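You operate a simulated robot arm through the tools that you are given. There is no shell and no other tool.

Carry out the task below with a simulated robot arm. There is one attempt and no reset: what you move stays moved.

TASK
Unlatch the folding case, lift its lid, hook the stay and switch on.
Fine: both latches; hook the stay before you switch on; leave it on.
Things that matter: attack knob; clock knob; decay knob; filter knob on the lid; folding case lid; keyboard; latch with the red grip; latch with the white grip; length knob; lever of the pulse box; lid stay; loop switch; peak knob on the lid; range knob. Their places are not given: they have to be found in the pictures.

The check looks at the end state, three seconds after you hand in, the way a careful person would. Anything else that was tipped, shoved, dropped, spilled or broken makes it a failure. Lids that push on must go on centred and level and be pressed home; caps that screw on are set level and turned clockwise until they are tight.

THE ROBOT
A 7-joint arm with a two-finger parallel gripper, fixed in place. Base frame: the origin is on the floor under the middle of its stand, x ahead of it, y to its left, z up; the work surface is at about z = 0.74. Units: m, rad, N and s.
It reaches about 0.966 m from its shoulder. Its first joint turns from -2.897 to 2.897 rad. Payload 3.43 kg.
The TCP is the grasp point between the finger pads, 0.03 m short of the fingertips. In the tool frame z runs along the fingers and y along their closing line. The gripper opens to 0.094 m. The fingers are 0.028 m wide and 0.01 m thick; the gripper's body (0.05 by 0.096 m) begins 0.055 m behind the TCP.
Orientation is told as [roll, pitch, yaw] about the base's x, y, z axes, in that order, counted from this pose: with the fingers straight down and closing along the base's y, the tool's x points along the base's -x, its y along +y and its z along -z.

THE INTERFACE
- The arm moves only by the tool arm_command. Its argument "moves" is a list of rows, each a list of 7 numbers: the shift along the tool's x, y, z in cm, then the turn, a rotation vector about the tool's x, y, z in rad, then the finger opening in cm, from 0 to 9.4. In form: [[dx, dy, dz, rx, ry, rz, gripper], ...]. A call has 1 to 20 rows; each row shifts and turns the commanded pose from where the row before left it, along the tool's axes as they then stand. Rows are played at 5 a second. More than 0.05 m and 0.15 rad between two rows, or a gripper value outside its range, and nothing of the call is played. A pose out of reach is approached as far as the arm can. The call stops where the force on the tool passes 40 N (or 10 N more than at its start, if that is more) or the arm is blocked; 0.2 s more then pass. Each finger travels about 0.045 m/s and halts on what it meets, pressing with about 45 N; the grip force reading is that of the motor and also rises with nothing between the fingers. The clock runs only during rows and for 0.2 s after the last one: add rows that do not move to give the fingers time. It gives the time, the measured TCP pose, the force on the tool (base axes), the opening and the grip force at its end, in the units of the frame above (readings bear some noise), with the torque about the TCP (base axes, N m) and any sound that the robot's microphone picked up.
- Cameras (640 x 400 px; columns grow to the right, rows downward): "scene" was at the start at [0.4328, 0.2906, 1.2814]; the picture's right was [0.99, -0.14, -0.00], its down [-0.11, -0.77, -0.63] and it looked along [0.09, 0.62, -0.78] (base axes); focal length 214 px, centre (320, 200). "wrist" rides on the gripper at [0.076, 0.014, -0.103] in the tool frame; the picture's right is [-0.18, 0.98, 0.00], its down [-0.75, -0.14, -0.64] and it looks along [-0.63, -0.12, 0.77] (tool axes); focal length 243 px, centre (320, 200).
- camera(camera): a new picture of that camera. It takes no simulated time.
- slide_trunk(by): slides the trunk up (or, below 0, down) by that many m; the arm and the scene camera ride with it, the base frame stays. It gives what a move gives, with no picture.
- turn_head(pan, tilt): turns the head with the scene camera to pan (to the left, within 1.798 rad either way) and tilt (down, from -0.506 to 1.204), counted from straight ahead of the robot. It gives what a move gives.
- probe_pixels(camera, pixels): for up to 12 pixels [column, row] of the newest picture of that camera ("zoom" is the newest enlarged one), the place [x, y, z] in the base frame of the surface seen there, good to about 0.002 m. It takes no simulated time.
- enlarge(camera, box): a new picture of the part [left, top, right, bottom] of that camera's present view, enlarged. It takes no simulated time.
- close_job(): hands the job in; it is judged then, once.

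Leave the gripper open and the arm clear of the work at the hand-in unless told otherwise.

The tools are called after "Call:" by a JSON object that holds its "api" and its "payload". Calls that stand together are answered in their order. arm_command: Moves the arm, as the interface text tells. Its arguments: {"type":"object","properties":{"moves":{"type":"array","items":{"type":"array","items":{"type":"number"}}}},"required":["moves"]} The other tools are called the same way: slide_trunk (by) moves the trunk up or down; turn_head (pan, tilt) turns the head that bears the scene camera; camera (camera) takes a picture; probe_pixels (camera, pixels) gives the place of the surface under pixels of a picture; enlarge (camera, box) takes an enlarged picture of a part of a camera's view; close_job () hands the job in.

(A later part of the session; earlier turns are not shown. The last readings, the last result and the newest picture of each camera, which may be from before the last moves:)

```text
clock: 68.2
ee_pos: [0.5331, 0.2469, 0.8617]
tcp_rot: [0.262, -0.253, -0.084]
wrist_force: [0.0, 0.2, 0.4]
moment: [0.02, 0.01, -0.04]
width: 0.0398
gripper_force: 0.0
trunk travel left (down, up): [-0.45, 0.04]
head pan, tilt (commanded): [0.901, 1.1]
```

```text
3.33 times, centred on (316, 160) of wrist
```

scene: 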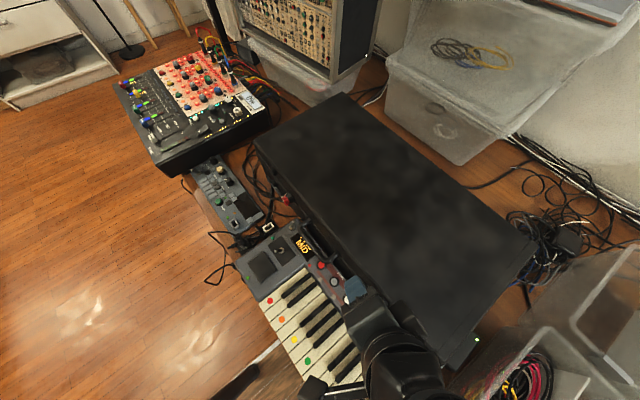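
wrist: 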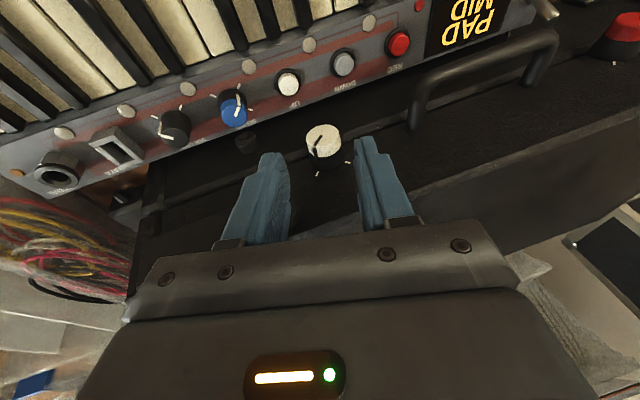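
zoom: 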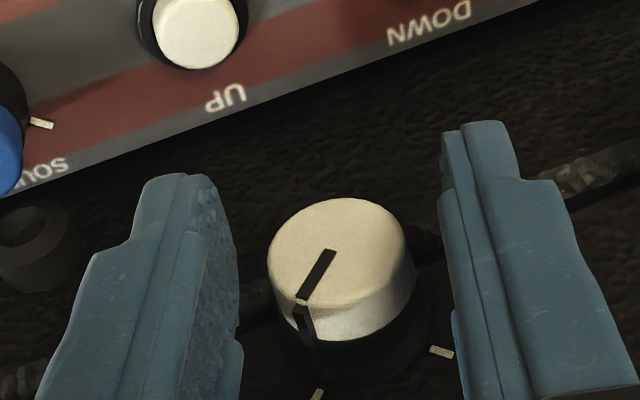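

Centred. Close and rotate −0.05 rad per row.

Call:
{"api": "arm_command", "payload": {"moves": [[0, 0, 0, 0, 0, 0, 1.8], [0, 0, 0, 0, 0, 0, 1.8], [0, 0, 0, 0, 0, 0, 1.8], [0, 0.06, 0, 0.0484, 0, -0.0126, 1.8], [0, 0.06, 0, 0.0484, 0, -0.0126, 1.8], [0, 0.06, 0, 0.0484, 0, -0.0126, 1.8], [0, 0.06, 0, 0.0484, 0, -0.0126, 1.8], [0, 0.06, 0, 0.0484, 0, -0.0126, 1.8], [0, 0.06, 0, 0.0484, 0, -0.0126, 1.8], [0, 0.06, 0, 0.0484, 0, -0.0126, 1.8], [0, 0.06, 0, 0.0484, 0, -0.0126, 1.8], [0, 0, 0, 0, 0, 0, 1.8]]}}

Call:
{"api": "enlarge", "payload": {"camera": "wrist", "box": [220, 100, 412, 220]}}

```text
clock: 70.8
ee_pos: [0.5332, 0.2529, 0.8618]
tcp_rot: [-0.15, -0.258, 0.02]
wrist_force: [2.7, 14.2, 9.1]
moment: [0.12, -0.44, 0.39]
width: 0.0245
gripper_force: 44.8
trunk travel left (down, up): [-0.45, 0.04]
head pan, tilt (commanded): [0.901, 1.1]
```

```text
3.33 times, centred on (316, 160) of wrist
```

zoom: 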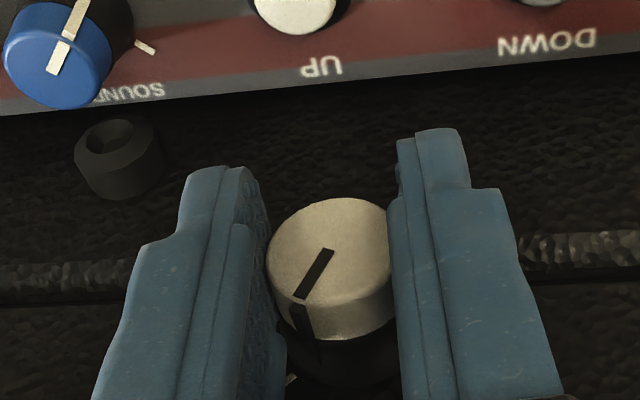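

Works well (15 N). Continue another −0.3 rad.

Call:
{"api": "arm_command", "payload": {"moves": [[0, 0.06, 0, 0.0484, 0, -0.0126, 1.8], [0, 0.06, 0, 0.0484, 0, -0.0126, 1.8], [0, 0.06, 0, 0.0484, 0, -0.0126, 1.8], [0, 0.06, 0, 0.0484, 0, -0.0126, 1.8], [0, 0.06, 0, 0.0484, 0, -0.0126, 1.8], [0, 0.06, 0, 0.0484, 0, -0.0126, 1.8], [0, 0, 0, 0, 0, 0, 1.8]]}}

Call:
{"api": "enlarge", "payload": {"camera": "wrist", "box": [220, 100, 412, 220]}}

Call:
{"api": "camera", "payload": {"camera": "scene"}}

```text
clock: 72.4
ee_pos: [0.534, 0.2564, 0.8625]
tcp_rot: [-0.459, -0.234, 0.095]
wrist_force: [8.7, 22.2, 9.6]
moment: [0.23, -0.46, 0.52]
width: 0.0249
gripper_force: 45.1
trunk travel left (down, up): [-0.45, 0.04]
head pan, tilt (commanded): [0.901, 1.1]
```

```text
3.33 times, centred on (316, 160) of wrist
```

zoom: 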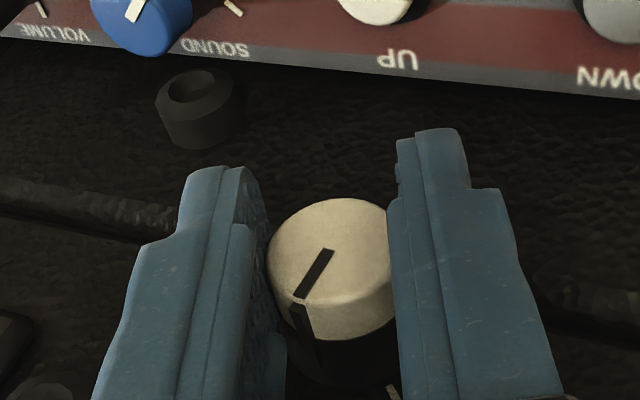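

```text
taken
```

scene: 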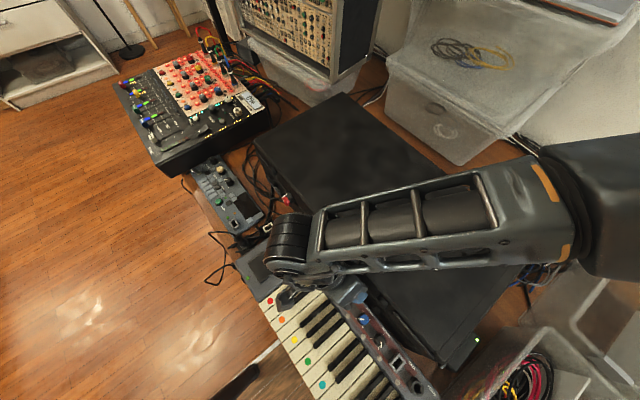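

Turned 0.7 rad. I'll release, swing back to +0.3 rad lean around the knob, and regrip for the remaining ~0.87 rad.

Call:
{"api": "arm_command", "payload": {"moves": [[0, 0, 0, 0, 0, 0, 4.2], [0, 0, 0, 0, 0, 0, 4.2], [0, 0, 0, 0, 0, 0, 4.2], [0, -0.15, 0, -0.121, 0, 0.0315, 4.2], [0, -0.15, 0, -0.121, 0, 0.0315, 4.2], [0, -0.15, 0, -0.121, 0, 0.0315, 4.2], [0, -0.15, 0, -0.121, 0, 0.0315, 4.2], [0, -0.15, 0, -0.121, 0, 0.0315, 4.2], [0, -0.15, 0, -0.121, 0, 0.0315, 4.2], [0, 0, 0, 0, 0, 0, 4.2], [0, 0, 0, 0, 0, 0, 4.2]]}}

Call:
{"api": "enlarge", "payload": {"camera": "wrist", "box": [220, 100, 412, 220]}}

```text
clock: 74.8
ee_pos: [0.5328, 0.2456, 0.8633]
tcp_rot: [0.315, -0.247, -0.096]
wrist_force: [0.2, -0.7, -0.6]
moment: [0.0, 0.01, -0.01]
width: 0.0422
gripper_force: 0.1
trunk travel left (down, up): [-0.45, 0.04]
head pan, tilt (commanded): [0.901, 1.1]
```

```text
3.33 times, centred on (316, 160) of wrist
```

zoom: 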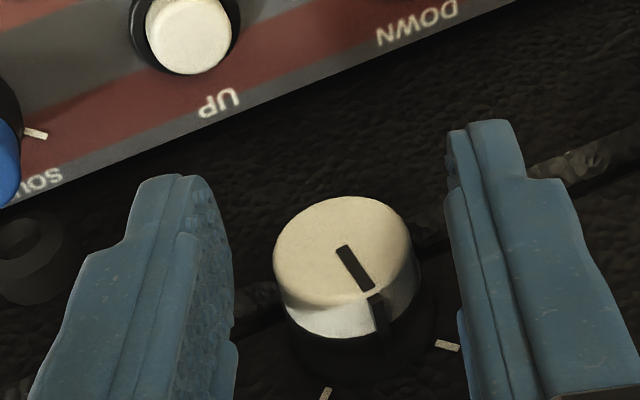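

Pointer moved past the middle. Regrip and turn −0.75 rad.

Call:
{"api": "arm_command", "payload": {"moves": [[0, 0, 0, 0, 0, 0, 1.8], [0, 0, 0, 0, 0, 0, 1.8], [0, 0, 0, 0, 0, 0, 1.8], [0, 0.06, 0, 0.0484, 0, -0.0126, 1.8], [0, 0.06, 0, 0.0484, 0, -0.0126, 1.8], [0, 0.06, 0, 0.0484, 0, -0.0126, 1.8], [0, 0.06, 0, 0.0484, 0, -0.0126, 1.8], [0, 0.06, 0, 0.0484, 0, -0.0126, 1.8], [0, 0.06, 0, 0.0484, 0, -0.0126, 1.8], [0, 0.06, 0, 0.0484, 0, -0.0126, 1.8], [0, 0.06, 0, 0.0484, 0, -0.0126, 1.8], [0, 0.06, 0, 0.0484, 0, -0.0126, 1.8], [0, 0.06, 0, 0.0484, 0, -0.0126, 1.8], [0, 0.06, 0, 0.0484, 0, -0.0126, 1.8], [0, 0.06, 0, 0.0484, 0, -0.0126, 1.8], [0, 0.06, 0, 0.0484, 0, -0.0126, 1.8], [0, 0.06, 0, 0.0484, 0, -0.0126, 1.8], [0, 0.06, 0, 0.0484, 0, -0.0126, 1.8], [0, 0, 0, 0, 0, 0, 1.8]]}}

Call:
{"api": "enlarge", "payload": {"camera": "wrist", "box": [220, 100, 412, 220]}}

```text
clock: 78.8
ee_pos: [0.5334, 0.2553, 0.8622]
tcp_rot: [-0.456, -0.235, 0.093]
wrist_force: [-1.0, 29.4, 1.3]
moment: [0.61, 0.28, 0.3]
width: 0.0246
gripper_force: 45.7
trunk travel left (down, up): [-0.45, 0.04]
head pan, tilt (commanded): [0.901, 1.1]
```

```text
3.33 times, centred on (316, 160) of wrist
```

zoom: 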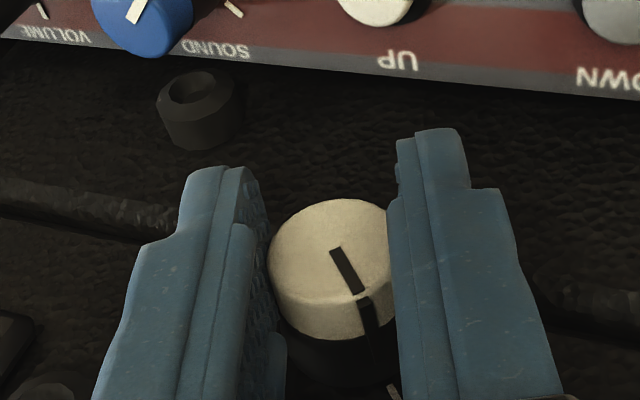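

Moment about x rose to 0.6 — probably near its stop. Release and back off 6 cm to inspect.

Call:
{"api": "arm_command", "payload": {"moves": [[0, 0, 0, 0, 0, 0, 4.2], [0, 0, 0, 0, 0, 0, 4.2], [0, 0, 0, 0, 0, 0, 4.2], [0, -0.12, 0, -0.1, 0, 0.026, 4.2], [0, -0.12, 0, -0.1, 0, 0.026, 4.2], [0.2, 0, -2, 0, 0, 0, 4.2], [0.2, 0, -2, 0, 0, 0, 4.2], [0.2, 0, -2, 0, 0, 0, 4.2], [0, 0, 0, 0, 0, 0, 4.2]]}}

Call:
{"api": "camera", "payload": {"camera": "wrist"}}

Call:
{"api": "enlarge", "payload": {"camera": "wrist", "box": [290, 108, 370, 158]}}

```text
clock: 80.8
ee_pos: [0.5129, 0.2641, 0.9174]
tcp_rot: [-0.246, -0.251, 0.044]
wrist_force: [0.5, 0.2, 0.4]
moment: [0.01, 0.0, 0.01]
width: 0.042
gripper_force: 0.1
trunk travel left (down, up): [-0.45, 0.04]
head pan, tilt (commanded): [0.901, 1.1]
```

```text
taken
```

wrist: 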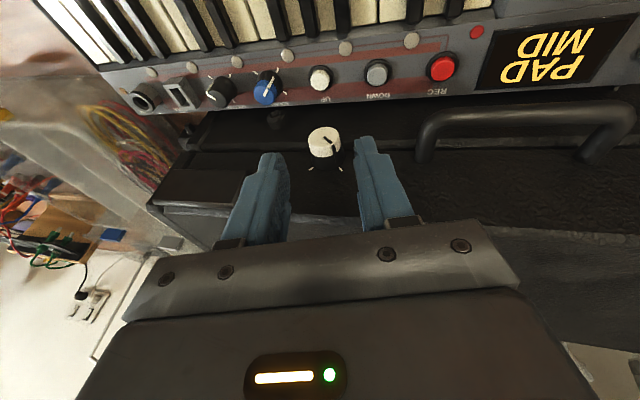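

```text
8.00 times, centred on (330, 133) of wrist
```

zoom: 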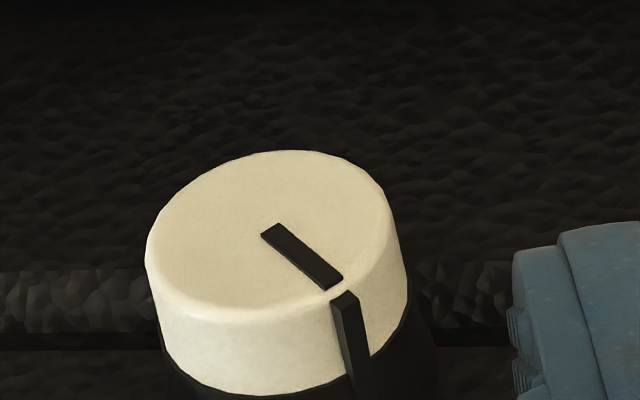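

Call:
{"api": "enlarge", "payload": {"camera": "wrist", "box": [290, 122, 370, 178]}}

```text
7.14 times, centred on (330, 150) of wrist
```

zoom: 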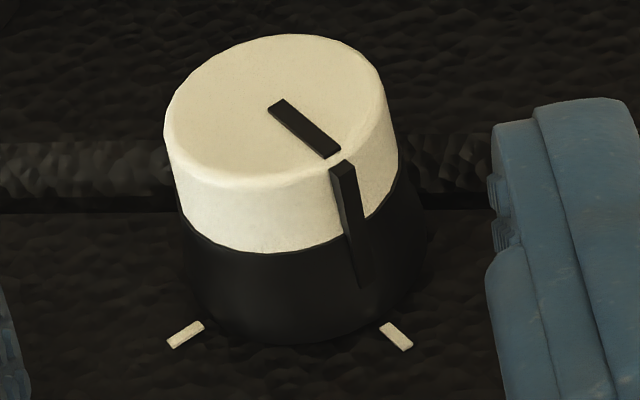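

Pointer and second tick are parallel on the white latch too (57,47 vs 22,20) — both latches open. Next: the handle. I straighten the hand, move to y≈0.375 above the handle and rise a little.

Call:
{"api": "arm_command", "payload": {"moves": [[0, 0, 0, -0.118, 0, 0.03, 4.2], [0, 0, 0, -0.118, 0, 0.03, 4.2], [0, 3.7, 0, 0, 0, 0, 4.2], [0, 3.7, 0, 0, 0, 0, 4.2], [0, 3.7, 0, 0, 0, 0, 4.2], [-1.26, 0, -4.8, 0, 0, 0, 4.2], [0, 0, 0, 0, 0.127, 0, 4.2], [0, 0, 0, 0, 0.127, 0, 4.2], [0, 0, 0, 0, 0, 0, 4.2]]}}

Call:
{"api": "camera", "payload": {"camera": "wrist"}}

Call:
{"api": "camera", "payload": {"camera": "scene"}}

```text
clock: 82.8
ee_pos: [0.5147, 0.377, 0.9673]
tcp_rot: [0.005, -0.004, -0.015]
wrist_force: [-0.1, 0.5, -0.1]
moment: [-0.03, 0.02, 0.02]
width: 0.0419
gripper_force: 0.0
trunk travel left (down, up): [-0.45, 0.04]
head pan, tilt (commanded): [0.901, 1.1]
```

```text
taken
```

wrist: 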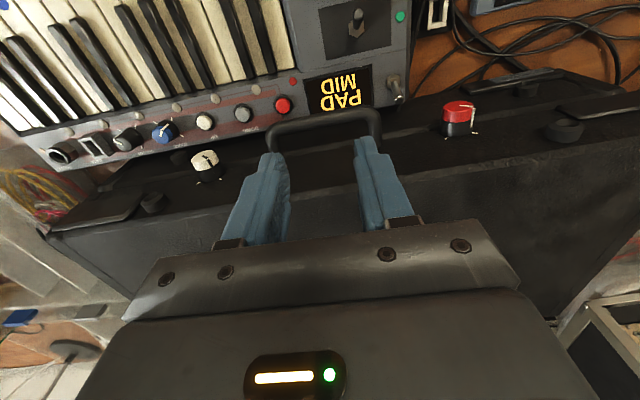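

```text
taken
```

scene: 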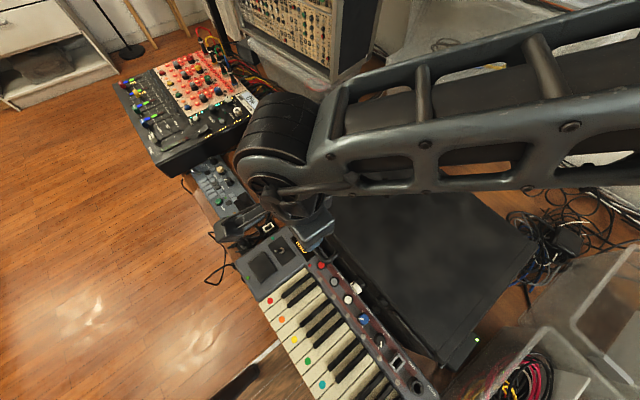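

Now yaw the hand +90° about the vertical so the fingers close along x (across the handle bar).

Call:
{"api": "arm_command", "payload": {"moves": [[0, 0, 0, 0, 0, -0.131, 4.2], [0, 0, 0, 0, 0, -0.131, 4.2], [0, 0, 0, 0, 0, -0.131, 4.2], [0, 0, 0, 0, 0, -0.131, 4.2], [0, 0, 0, 0, 0, -0.131, 4.2], [0, 0, 0, 0, 0, -0.131, 4.2], [0, 0, 0, 0, 0, -0.131, 4.2], [0, 0, 0, 0, 0, -0.131, 4.2], [0, 0, 0, 0, 0, -0.131, 4.2], [0, 0, 0, 0, 0, -0.131, 4.2], [0, 0, 0, 0, 0, -0.131, 4.2], [0, 0, 0, 0, 0, -0.13, 4.2], [0, 0, 0, 0, 0, 0, 4.2]]}}

Call:
{"api": "camera", "payload": {"camera": "wrist"}}

Call:
{"api": "camera", "payload": {"camera": "scene"}}

```text
clock: 85.6
ee_pos: [0.5146, 0.3752, 0.9691]
tcp_rot: [-0.006, -0.007, 1.557]
wrist_force: [-0.3, -0.1, 0.3]
moment: [0.01, -0.02, -0.03]
width: 0.042
gripper_force: 0.0
trunk travel left (down, up): [-0.45, 0.04]
head pan, tilt (commanded): [0.901, 1.1]
```

```text
taken
```

wrist: 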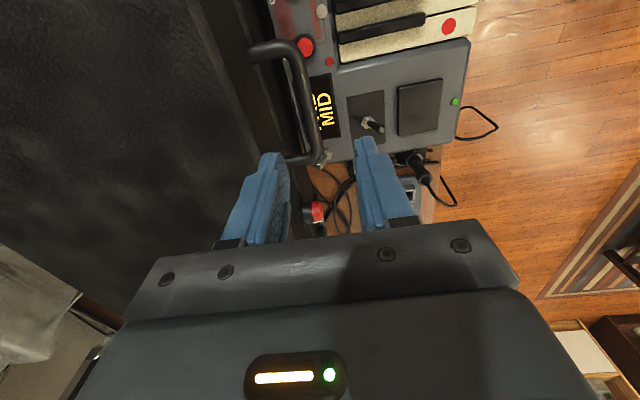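

```text
taken
```

scene: 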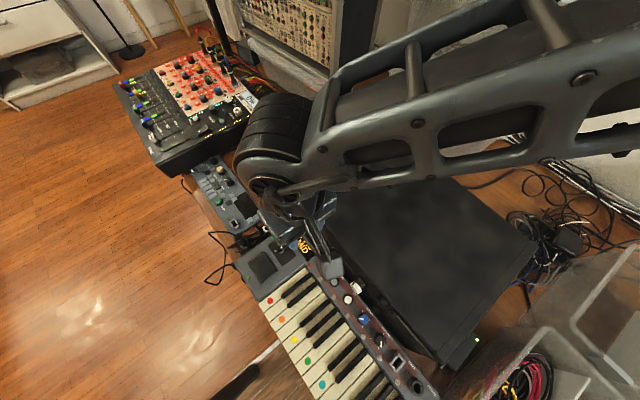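

Yaw done. Probe the handle bar from this view for its exact position.

Call:
{"api": "enlarge", "payload": {"camera": "wrist", "box": [230, 30, 390, 180]}}

Call:
{"api": "probe_pixels", "payload": {"camera": "wrist", "pixels": [[302, 110], [298, 80], [308, 140], [295, 60], [265, 50], [318, 158], [291, 110], [312, 110], [255, 110], [235, 110]]}}

```text
2.67 times, centred on (310, 105) of wrist
```

zoom: 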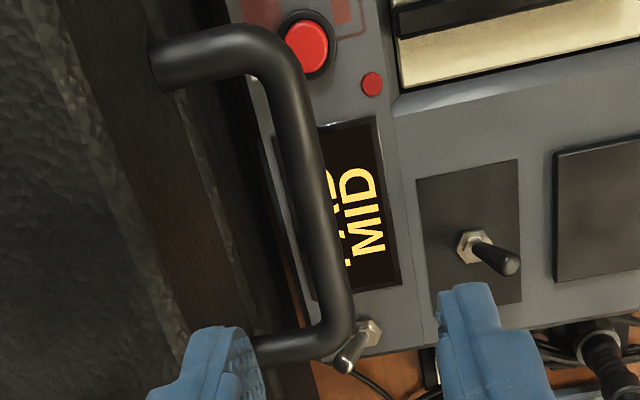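

```text
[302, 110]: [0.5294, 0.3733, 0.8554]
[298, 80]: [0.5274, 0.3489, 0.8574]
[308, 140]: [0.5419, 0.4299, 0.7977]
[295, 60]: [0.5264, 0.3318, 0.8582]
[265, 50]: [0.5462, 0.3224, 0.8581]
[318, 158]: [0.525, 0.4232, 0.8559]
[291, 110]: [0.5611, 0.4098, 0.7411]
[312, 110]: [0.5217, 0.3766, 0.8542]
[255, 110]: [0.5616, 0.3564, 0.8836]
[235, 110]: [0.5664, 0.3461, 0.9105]
```

Bar centre is about x=0.5245, z=0.852, y 0.325–0.425. I tilt the hand by 0.15 rad (fingers slightly toward the case), narrow to 3.4 cm, and descend most of the way.

Call:
{"api": "arm_command", "payload": {"moves": [[0, 0, 0, 0.15, 0, 0, 3.4], [0, 0.25, 3.5, 0, 0, 0, 3.4], [0, 0.25, 3.5, 0, 0, 0, 3.4], [0, 0, 0, 0, 0, 0, 3.4], [0, 0, 0, 0, 0, 0, 3.4]]}}

Call:
{"api": "camera", "payload": {"camera": "wrist"}}

```text
clock: 86.8
ee_pos: [0.5195, 0.3785, 0.8987]
tcp_rot: [-0.157, -0.005, 1.555]
wrist_force: [-0.1, 0.1, 0.7]
moment: [-0.01, 0.02, 0.0]
width: 0.034
gripper_force: 0.0
trunk travel left (down, up): [-0.45, 0.04]
head pan, tilt (commanded): [0.901, 1.1]
```

```text
taken
```

wrist: 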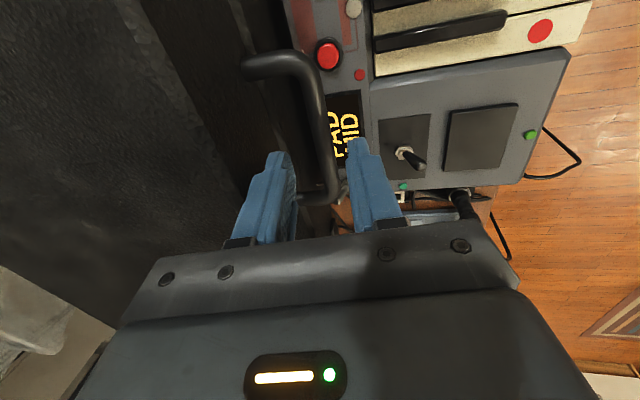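

Bar passes between the fingers (col ~325). Final descent 3.7 cm and close on the bar.

Call:
{"api": "arm_command", "payload": {"moves": [[0.2, 0.1, 1.3, 0, 0, 0, 3.4], [0.15, 0.1, 1.2, 0, 0, 0, 3.4], [0, 0, 1.2, 0, 0, 0, 3.4], [0, 0, 0, 0, 0, 0, 3.4], [0, 0, 0, 0, 0, 0, 3.4]]}}

Call:
{"api": "camera", "payload": {"camera": "wrist"}}

```text
clock: 88.0
ee_pos: [0.5236, 0.3732, 0.8613]
tcp_rot: [-0.156, -0.005, 1.555]
wrist_force: [0.0, -0.7, 0.4]
moment: [0.0, -0.04, -0.03]
width: 0.0337
gripper_force: 0.1
trunk travel left (down, up): [-0.45, 0.04]
head pan, tilt (commanded): [0.901, 1.1]
```

```text
taken
```

wrist: 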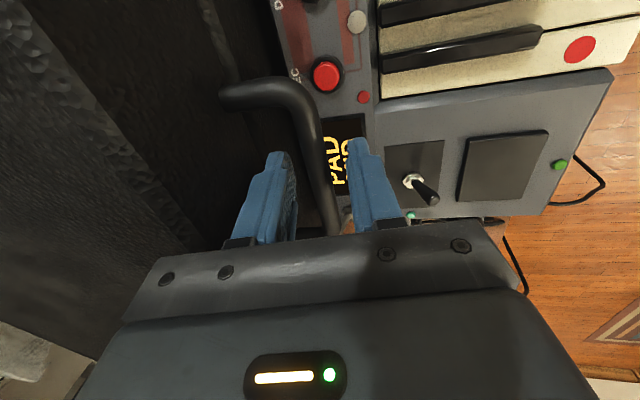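

In place at [0.524,0.373,0.861]. Close on the bar.

Call:
{"api": "arm_command", "payload": {"moves": [[0, 0, 0, 0, 0, 0, 0.8], [0, 0, 0, 0, 0, 0, 0.8], [0, 0, 0, 0, 0, 0, 0.8], [0, 0, 0, 0, 0, 0, 0.8], [0, 0, 0, 0, 0, 0, 0.8]]}}

```text
clock: 89.2
ee_pos: [0.5249, 0.3729, 0.8612]
tcp_rot: [-0.157, -0.005, 1.555]
wrist_force: [9.0, -0.8, 1.7]
moment: [-0.32, -0.13, 1.34]
width: 0.0133
gripper_force: 45.2
trunk travel left (down, up): [-0.45, 0.04]
head pan, tilt (commanded): [0.901, 1.1]
```

Gripped the bar (13 mm). Lift gently first: about 5.5 cm up along the lid's arc in 6 rows.

Call:
{"api": "arm_command", "payload": {"moves": [[0, -0.15, -0.9, 0, 0, 0, 0.8], [0, -0.18, -0.9, 0, 0, 0, 0.8], [0, -0.22, -0.9, 0, 0, 0, 0.8], [0, -0.26, -0.9, 0, 0, 0, 0.8], [0, -0.3, -0.9, 0, 0, 0, 0.8], [0, -0.33, -0.9, 0, 0, 0, 0.8], [0, 0, 0, 0, 0, 0, 0.8]]}}

Call:
{"api": "camera", "payload": {"camera": "scene"}}

Call:
{"api": "camera", "payload": {"camera": "wrist"}}

```text
clock: 90.8
ee_pos: [0.5311, 0.3728, 0.9164]
tcp_rot: [-0.159, -0.005, 1.557]
wrist_force: [28.4, 6.1, -17.5]
moment: [0.5, -0.24, 1.41]
width: 0.0134
gripper_force: 44.7
trunk travel left (down, up): [-0.45, 0.04]
head pan, tilt (commanded): [0.901, 1.1]
```

```text
taken
```

scene: 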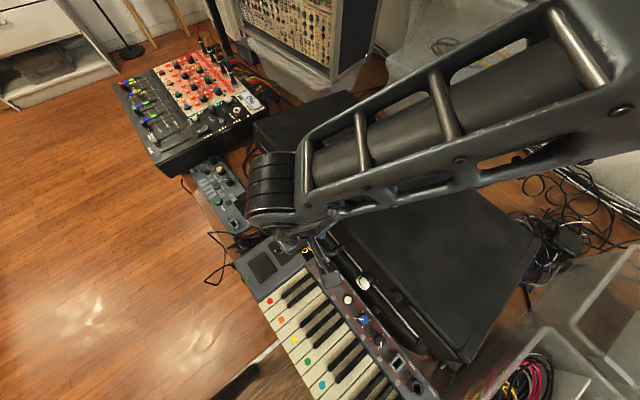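

```text
taken
```

wrist: 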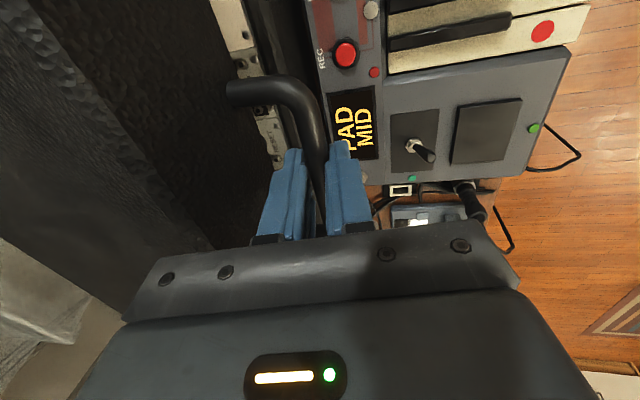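

The lid opens (cream mechanism visible inside). x-force +28 N: the handle wants to go further toward +x. I relax by moving +x in small steps and read the force.

Call:
{"api": "arm_command", "payload": {"moves": [[0, -0.2, 0.03, 0, 0, 0, 0.8], [0, -0.2, 0.03, 0, 0, 0, 0.8], [0, 0, 0, 0, 0, 0, 0.8]]}}

```text
clock: 91.6
ee_pos: [0.531, 0.3737, 0.9162]
tcp_rot: [-0.151, -0.005, 1.556]
wrist_force: [-1.8, 1.1, -11.1]
moment: [-0.9, 0.02, 1.1]
width: 0.0131
gripper_force: 45.0
trunk travel left (down, up): [-0.45, 0.04]
head pan, tilt (commanded): [0.901, 1.1]
```

Force is nearly zero in x now; the arc fits a hinge at about (x 0.845, z 0.845), radius 0.319. Continue the arc to ~30° in slow rows.

Call:
{"api": "arm_command", "payload": {"moves": [[0, -0.4, -1.02, 0, 0, 0, 0.8], [0, -0.4, -1.02, 0, 0, 0, 0.8], [0, -0.6, -1.25, 0, 0, 0, 0.8], [0, -0.6, -1.25, 0, 0, 0, 0.8], [0, -0.72, -1.19, 0, 0, 0, 0.8], [0, -0.72, -1.19, 0, 0, 0, 0.8], [0, -0.82, -1.12, 0, 0, 0, 0.8], [0, -0.82, -1.12, 0, 0, 0, 0.8], [0, 0, 0, 0, 0, 0, 0.8]]}}

Call:
{"api": "camera", "payload": {"camera": "scene"}}

Call:
{"api": "camera", "payload": {"camera": "wrist"}}

```text
clock: 93.6
ee_pos: [0.5669, 0.3711, 1.016]
tcp_rot: [-0.154, -0.008, 1.559]
wrist_force: [-34.1, 7.6, 9.5]
moment: [0.13, 0.51, 1.32]
width: 0.0131
gripper_force: 44.6
trunk travel left (down, up): [-0.45, 0.04]
head pan, tilt (commanded): [0.901, 1.1]
```

```text
taken
```

scene: 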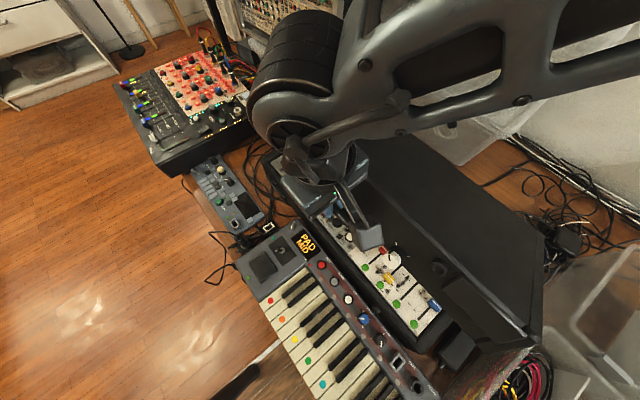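

```text
taken
```

wrist: 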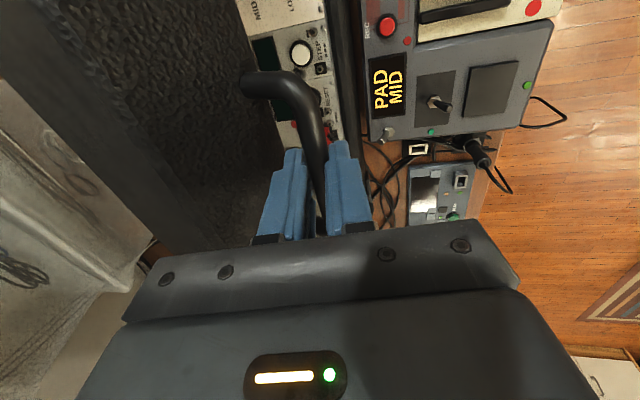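

Lid at ~30°, panel inside visible. x-force −34 N: my path is a bit too far in +x; relax −x by 4 mm and check.

Call:
{"api": "arm_command", "payload": {"moves": [[0, 0.2, -0.03, 0, 0, 0, 0.8], [0, 0.2, -0.03, 0, 0, 0, 0.8], [0, 0, 0, 0, 0, 0, 0.8]]}}

Call:
{"api": "enlarge", "payload": {"camera": "scene", "box": [300, 200, 500, 340]}}

```text
clock: 94.4
ee_pos: [0.5669, 0.3728, 1.0153]
tcp_rot: [-0.158, -0.008, 1.554]
wrist_force: [-8.6, 18.9, -5.5]
moment: [1.21, 0.12, 1.45]
width: 0.0132
gripper_force: 45.2
trunk travel left (down, up): [-0.45, 0.04]
head pan, tilt (commanded): [0.901, 1.1]
```

```text
2.86 times, centred on (400, 270) of scene
```

zoom: 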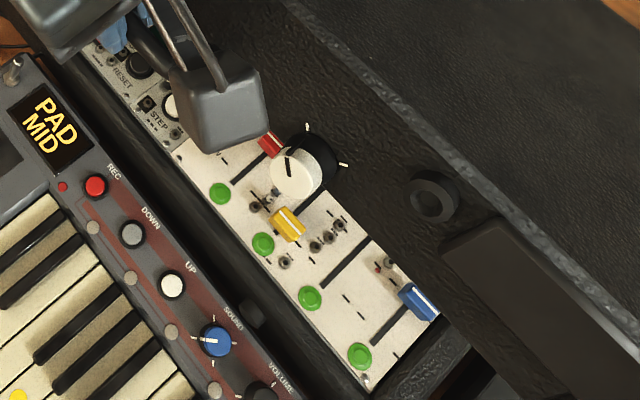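

Good. Continue 30°→50° along the arc.

Call:
{"api": "arm_command", "payload": {"moves": [[0, -0.9, -1.05, 0, 0, 0, 0.8], [0, -0.9, -1.05, 0, 0, 0, 0.8], [0, -0.98, -0.97, 0, 0, 0, 0.8], [0, -0.98, -0.97, 0, 0, 0, 0.8], [0, -1.06, -0.88, 0, 0, 0, 0.8], [0, -1.06, -0.88, 0, 0, 0, 0.8], [0, -1.13, -0.78, 0, 0, 0, 0.8], [0, -1.13, -0.78, 0, 0, 0, 0.8], [0, 0, 0, 0, 0, 0, 0.8]]}}

Call:
{"api": "camera", "payload": {"camera": "scene"}}

```text
clock: 96.4
ee_pos: [0.6334, 0.3717, 1.1006]
tcp_rot: [-0.155, -0.007, 1.557]
wrist_force: [-1.6, 19.6, -7.6]
moment: [0.77, 0.14, 1.46]
width: 0.0129
gripper_force: 45.3
trunk travel left (down, up): [-0.45, 0.04]
head pan, tilt (commanded): [0.901, 1.1]
```

```text
taken
```

scene: 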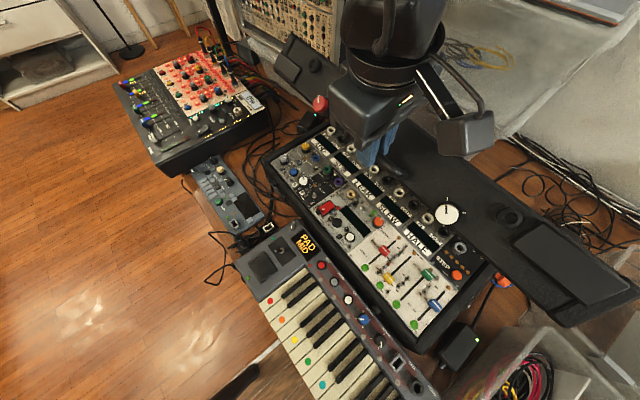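

Lid ~50° open and forces low. Zoom into the case to find the stay, lever and switches before opening further.

Call:
{"api": "enlarge", "payload": {"camera": "scene", "box": [250, 110, 410, 240]}}

Call:
{"api": "enlarge", "payload": {"camera": "scene", "box": [340, 200, 520, 340]}}

Call:
{"api": "camera", "payload": {"camera": "wrist"}}

```text
3.08 times, centred on (330, 175) of scene
```

zoom: 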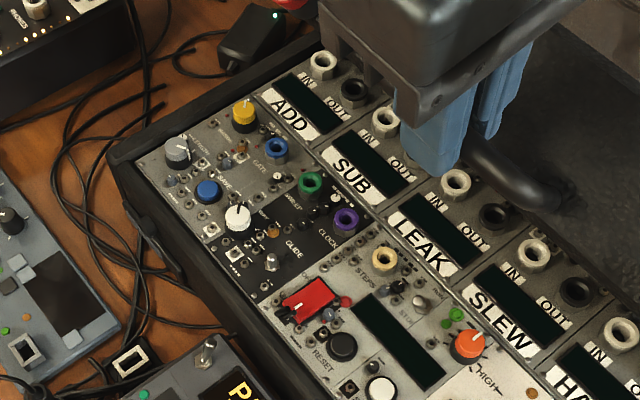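

```text
2.86 times, centred on (430, 270) of scene
```

zoom: 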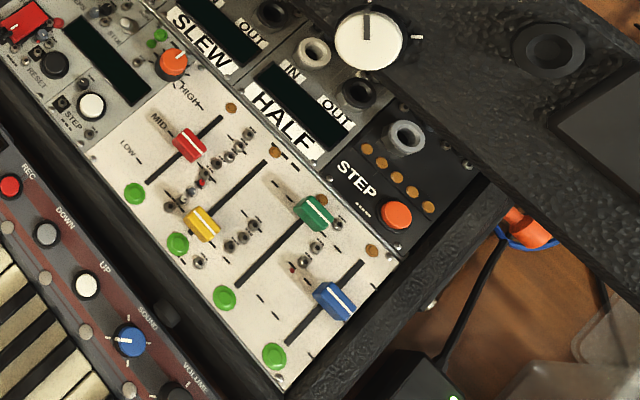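

```text
taken
```

wrist: 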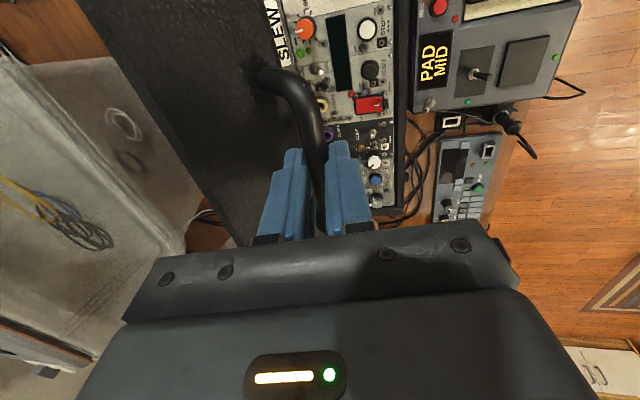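

Measured points fit a hinge at about (0.863, 0.843), radius 0.3365. Continue to ~67° along that refined arc.

Call:
{"api": "arm_command", "payload": {"moves": [[0, -1.15, -0.71, 0, 0, 0, 0.8], [0, -1.15, -0.71, 0, 0, 0, 0.8], [0, -1.31, -0.66, 0, 0, 0, 0.8], [0, -1.31, -0.66, 0, 0, 0, 0.8], [0, -1.36, -0.55, 0, 0, 0, 0.8], [0, -1.36, -0.55, 0, 0, 0, 0.8], [0, -1.4, -0.43, 0, 0, 0, 0.8], [0, -1.4, -0.43, 0, 0, 0, 0.8], [0, 0, 0, 0, 0, 0, 0.8]]}}

Call:
{"api": "camera", "payload": {"camera": "scene"}}

```text
clock: 98.4
ee_pos: [0.7291, 0.3702, 1.162]
tcp_rot: [-0.155, -0.003, 1.555]
wrist_force: [2.3, 13.6, -13.2]
moment: [0.44, 0.02, 1.37]
width: 0.0131
gripper_force: 45.4
trunk travel left (down, up): [-0.45, 0.04]
head pan, tilt (commanded): [0.901, 1.1]
```

```text
taken
```

scene: 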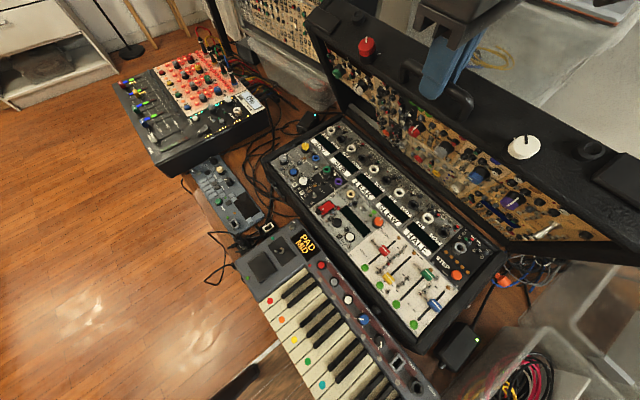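

Lid at ~67°, interior panel visible. There is a silvery piece at (545,232) near the lid's right end – perhaps the stay. Zoom in there and around both lid ends.

Call:
{"api": "enlarge", "payload": {"camera": "scene", "box": [440, 150, 640, 290]}}

Call:
{"api": "enlarge", "payload": {"camera": "scene", "box": [300, 30, 500, 170]}}

Call:
{"api": "enlarge", "payload": {"camera": "scene", "box": [250, 110, 450, 250]}}

```text
2.86 times, centred on (540, 220) of scene
```

zoom: 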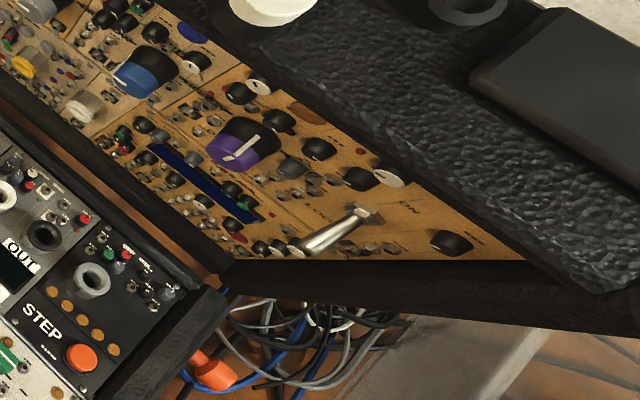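

```text
2.86 times, centred on (400, 100) of scene
```

zoom: 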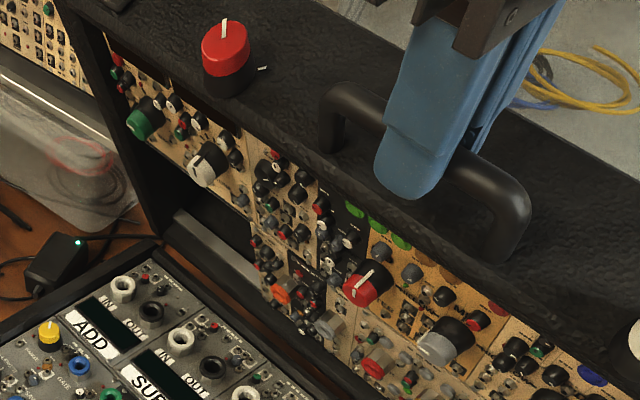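

```text
2.86 times, centred on (350, 180) of scene
```

zoom: 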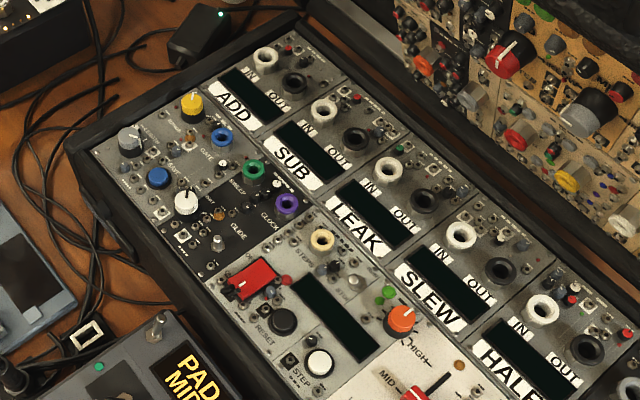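

I see a big bat-handle toggle with an "ON" label on the lid panel's right end (zoom (340,230)), and a grey bar along the inside rear (second zoom (250,270)) that might be the stay. Open further to ~82°.

Call:
{"api": "arm_command", "payload": {"moves": [[0, -1.43, -0.3, 0, 0, 0, 0.8], [0, -1.43, -0.3, 0, 0, 0, 0.8], [0, -1.46, -0.18, 0, 0, 0, 0.8], [0, -1.46, -0.18, 0, 0, 0, 0.8], [0, -1.47, -0.05, 0, 0, 0, 0.8], [0, -1.47, -0.05, 0, 0, 0, 0.8], [0, 0, 0, 0, 0, 0, 0.8]]}}

Call:
{"api": "camera", "payload": {"camera": "scene"}}

Call:
{"api": "camera", "payload": {"camera": "wrist"}}

```text
clock: 100.0
ee_pos: [0.7364, 0.3706, 1.1634]
tcp_rot: [-0.155, -0.004, 1.555]
wrist_force: [3.5, 9.1, -12.2]
moment: [-0.38, -0.11, 1.24]
width: 0.0128
gripper_force: 44.9
out of reach, approached as far as the arm can: row 1, 2, 3, 4, 5, 6
trunk travel left (down, up): [-0.45, 0.04]
head pan, tilt (commanded): [0.901, 1.1]
```

```text
taken
```

scene: 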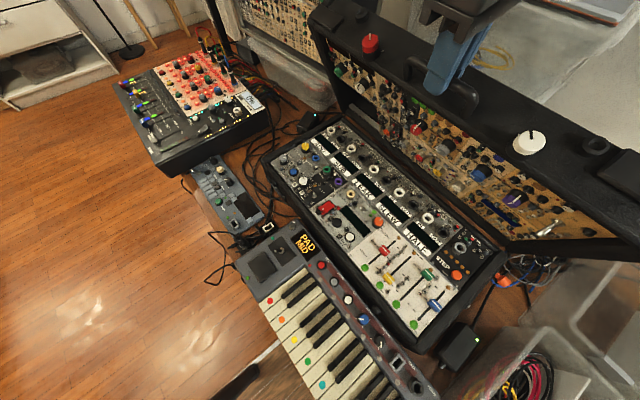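

```text
taken
```

wrist: 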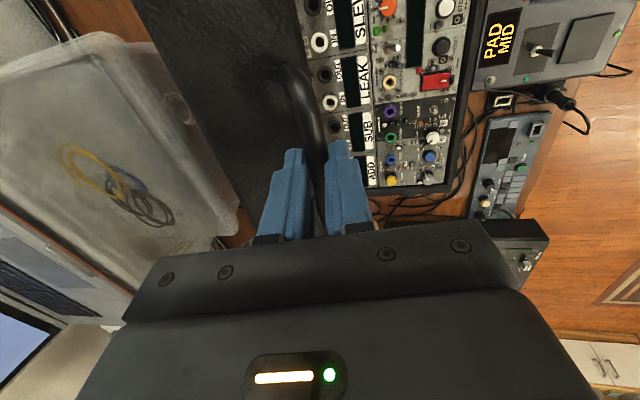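

Further motion is reported out of reach here (lid ~70°). Let me look carefully for the stay at the lid's left end and along the rear, to see how much more opening is needed.

Call:
{"api": "enlarge", "payload": {"camera": "scene", "box": [300, 0, 420, 130]}}

Call:
{"api": "enlarge", "payload": {"camera": "scene", "box": [330, 60, 480, 180]}}

Call:
{"api": "enlarge", "payload": {"camera": "scene", "box": [460, 160, 640, 300]}}

```text
3.08 times, centred on (360, 65) of scene
```

zoom: 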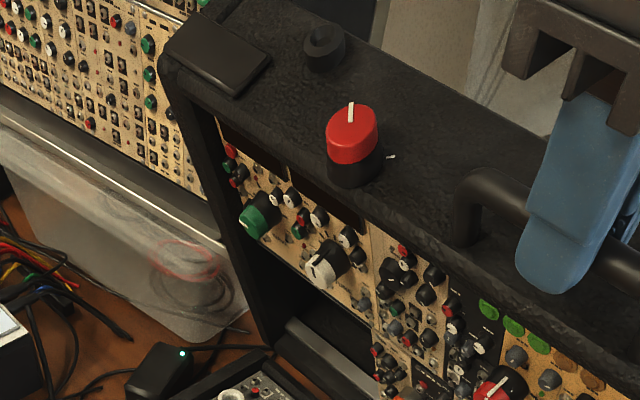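

```text
3.33 times, centred on (405, 120) of scene
```

zoom: 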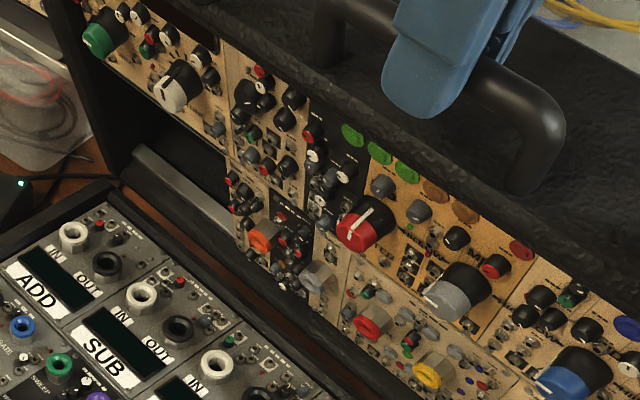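

```text
2.86 times, centred on (550, 230) of scene
```

zoom: 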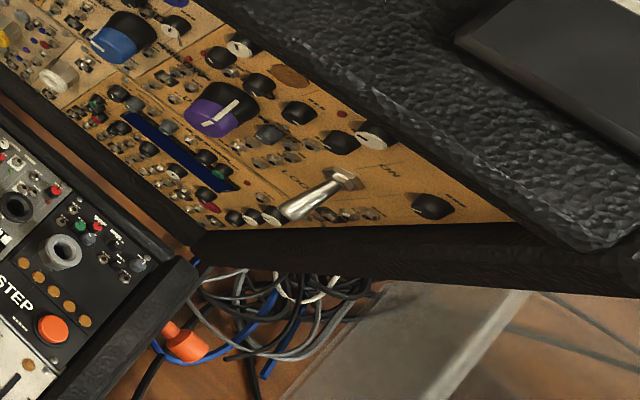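

Call:
{"api": "enlarge", "payload": {"camera": "scene", "box": [340, 80, 420, 140]}}

Call:
{"api": "probe_pixels", "payload": {"camera": "scene", "pixels": [[373, 108], [390, 122], [360, 95], [545, 232], [555, 226], [535, 240], [370, 45], [528, 142], [335, 80], [620, 245], [500, 200], [450, 140]]}}

```text
6.67 times, centred on (380, 110) of scene
```

zoom: 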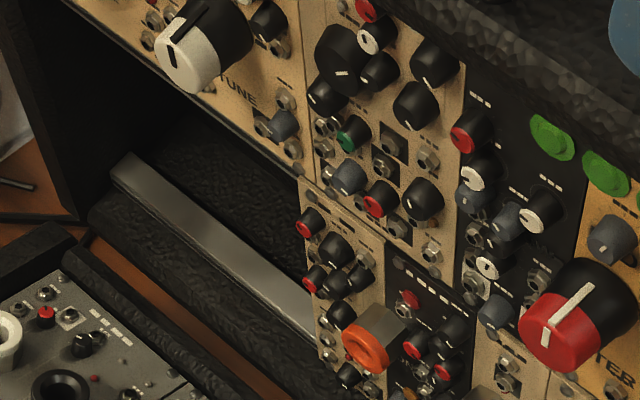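

```text
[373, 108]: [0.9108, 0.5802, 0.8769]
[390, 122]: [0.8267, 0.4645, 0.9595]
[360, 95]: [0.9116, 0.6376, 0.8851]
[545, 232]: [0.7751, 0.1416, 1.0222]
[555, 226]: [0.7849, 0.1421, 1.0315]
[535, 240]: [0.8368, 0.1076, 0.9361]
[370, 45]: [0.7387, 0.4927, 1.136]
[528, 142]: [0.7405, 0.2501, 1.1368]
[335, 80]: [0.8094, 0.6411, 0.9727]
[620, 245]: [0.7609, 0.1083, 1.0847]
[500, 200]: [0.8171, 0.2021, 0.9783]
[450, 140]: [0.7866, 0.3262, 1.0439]
```

The grey bar is only a rack rail inside the lid. The stay may be on the −y side wall of the case; turn the head to look there.

Call:
{"api": "turn_head", "payload": {"pan": 0.0, "tilt": 0.9}}

Call:
{"api": "camera", "payload": {"camera": "scene"}}

```text
clock: 101.2
ee_pos: [0.7355, 0.3707, 1.1661]
tcp_rot: [-0.155, -0.004, 1.553]
wrist_force: [4.0, 5.4, -14.1]
moment: [-0.18, -0.05, 1.26]
width: 0.013
gripper_force: 44.7
trunk travel left (down, up): [-0.45, 0.04]
head pan, tilt (commanded): [0.0, 0.901]
```

```text
taken
```

scene: 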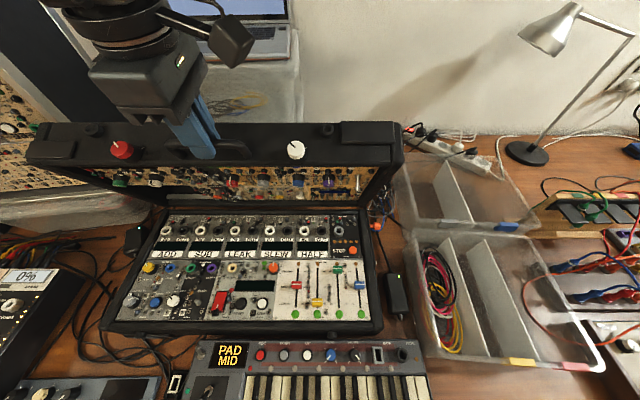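

A frontal view now. Zoom on the right end of the case and on the panels.

Call:
{"api": "enlarge", "payload": {"camera": "scene", "box": [290, 110, 430, 240]}}

Call:
{"api": "enlarge", "payload": {"camera": "scene", "box": [20, 110, 180, 240]}}

Call:
{"api": "enlarge", "payload": {"camera": "scene", "box": [100, 200, 280, 330]}}

Call:
{"api": "enlarge", "payload": {"camera": "scene", "box": [260, 220, 440, 350]}}

```text
3.08 times, centred on (360, 175) of scene
```

zoom: 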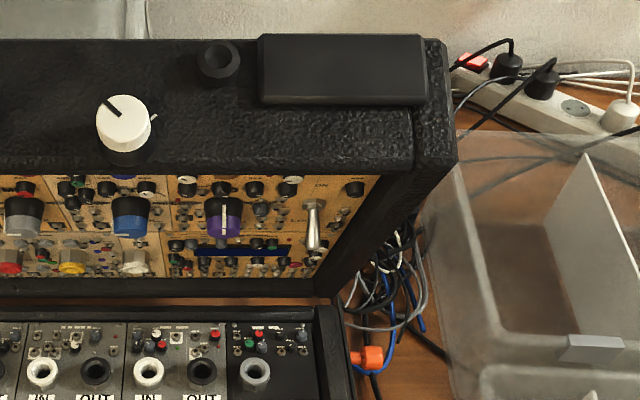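

```text
3.08 times, centred on (100, 175) of scene
```

zoom: 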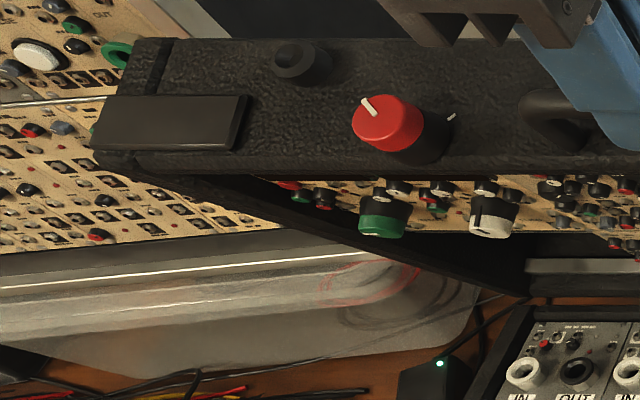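

```text
3.08 times, centred on (190, 265) of scene
```

zoom: 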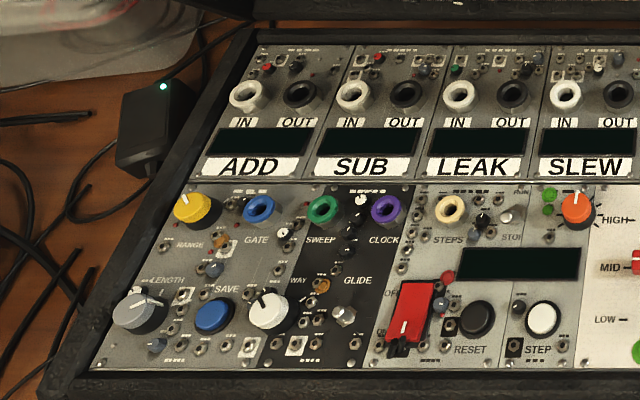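

```text
3.08 times, centred on (350, 285) of scene
```

zoom: 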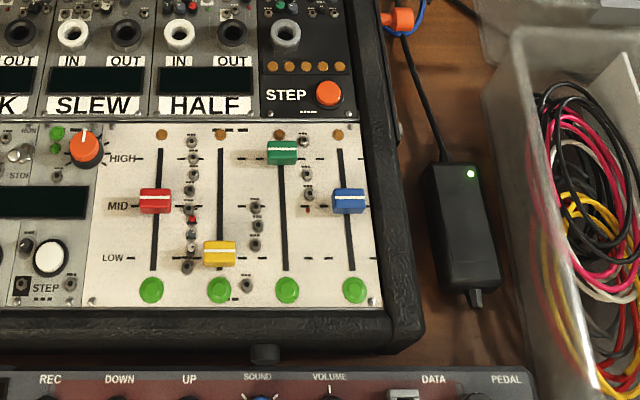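

Details: silver bat toggle with "ON" label on the lid; red lever with "OFF" label in the body. The stay might sit on the right outer wall (bump at zoom (398,130) of the last picture). Zoom closer there and on the toggle/lever labels.

Call:
{"api": "enlarge", "payload": {"camera": "scene", "box": [365, 190, 415, 290]}}

Call:
{"api": "enlarge", "payload": {"camera": "scene", "box": [330, 155, 390, 205]}}

Call:
{"api": "enlarge", "payload": {"camera": "scene", "box": [200, 270, 280, 325]}}

Call:
{"api": "enlarge", "payload": {"camera": "scene", "box": [375, 115, 435, 235]}}

```text
4.00 times, centred on (390, 240) of scene
```

zoom: 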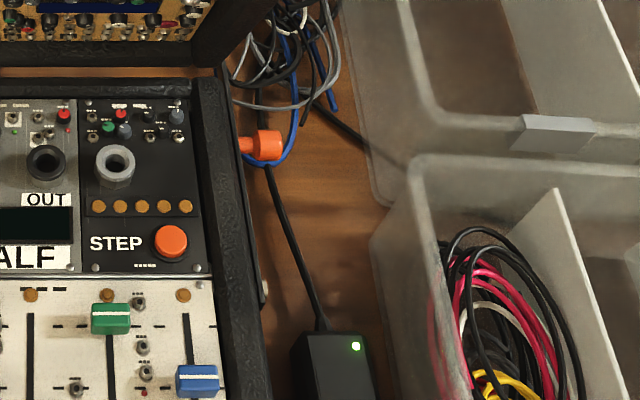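

```text
8.00 times, centred on (360, 180) of scene
```

zoom: 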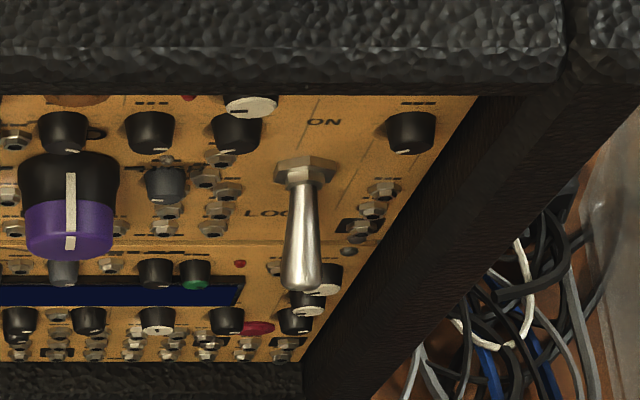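

```text
7.27 times, centred on (240, 298) of scene
```

zoom: 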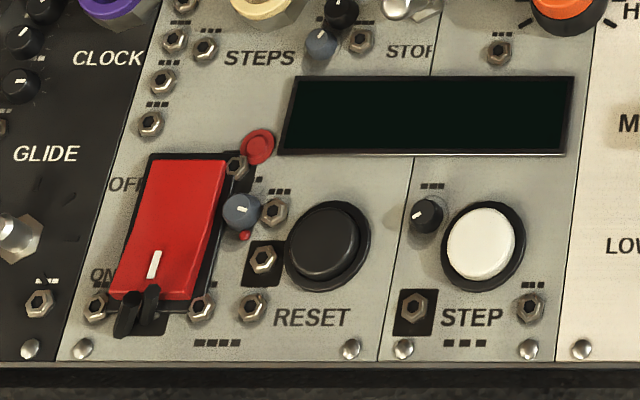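

```text
3.33 times, centred on (405, 175) of scene
```

zoom: 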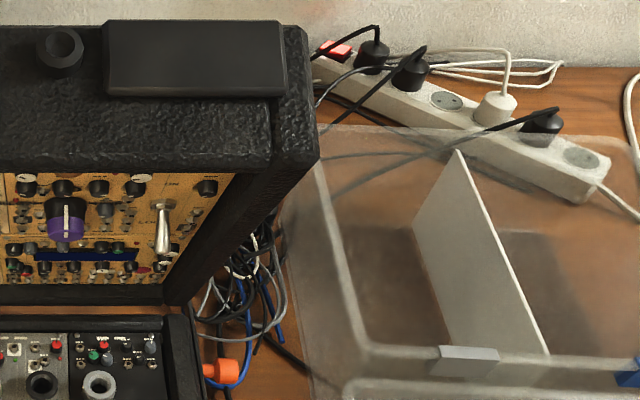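

The orange piece on the right outer wall (around (378,227)) could be the grip of the stay, and there is a small peg at (390,262)-ish. Zoom strongly and probe.

Call:
{"api": "enlarge", "payload": {"camera": "scene", "box": [360, 205, 408, 240]}}

Call:
{"api": "probe_pixels", "payload": {"camera": "zoom", "pixels": [[250, 280], [300, 290], [340, 290], [200, 300], [150, 280], [320, 330]]}}

Call:
{"api": "enlarge", "payload": {"camera": "scene", "box": [368, 240, 416, 275]}}

Call:
{"api": "probe_pixels", "payload": {"camera": "zoom", "pixels": [[220, 300], [250, 200], [180, 200], [150, 350], [230, 260]]}}

```text
11.43 times, centred on (384, 222) of scene
```

zoom: 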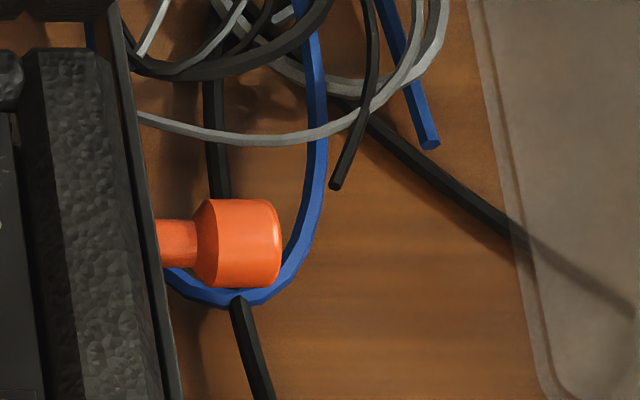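

```text
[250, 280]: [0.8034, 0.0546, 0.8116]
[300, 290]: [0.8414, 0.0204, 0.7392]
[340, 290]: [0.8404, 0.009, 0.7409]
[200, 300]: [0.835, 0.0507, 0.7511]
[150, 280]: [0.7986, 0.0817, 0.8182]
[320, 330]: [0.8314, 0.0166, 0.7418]
```

```text
11.43 times, centred on (392, 258) of scene
```

zoom: 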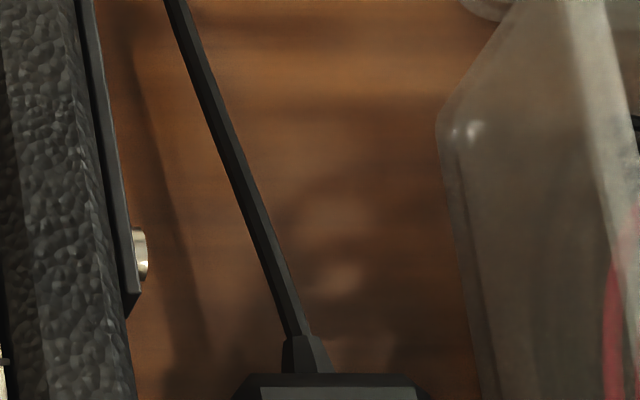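

```text
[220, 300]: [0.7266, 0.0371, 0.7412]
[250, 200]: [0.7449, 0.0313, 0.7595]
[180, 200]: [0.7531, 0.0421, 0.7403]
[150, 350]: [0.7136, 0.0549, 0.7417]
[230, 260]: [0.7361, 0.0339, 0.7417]
```

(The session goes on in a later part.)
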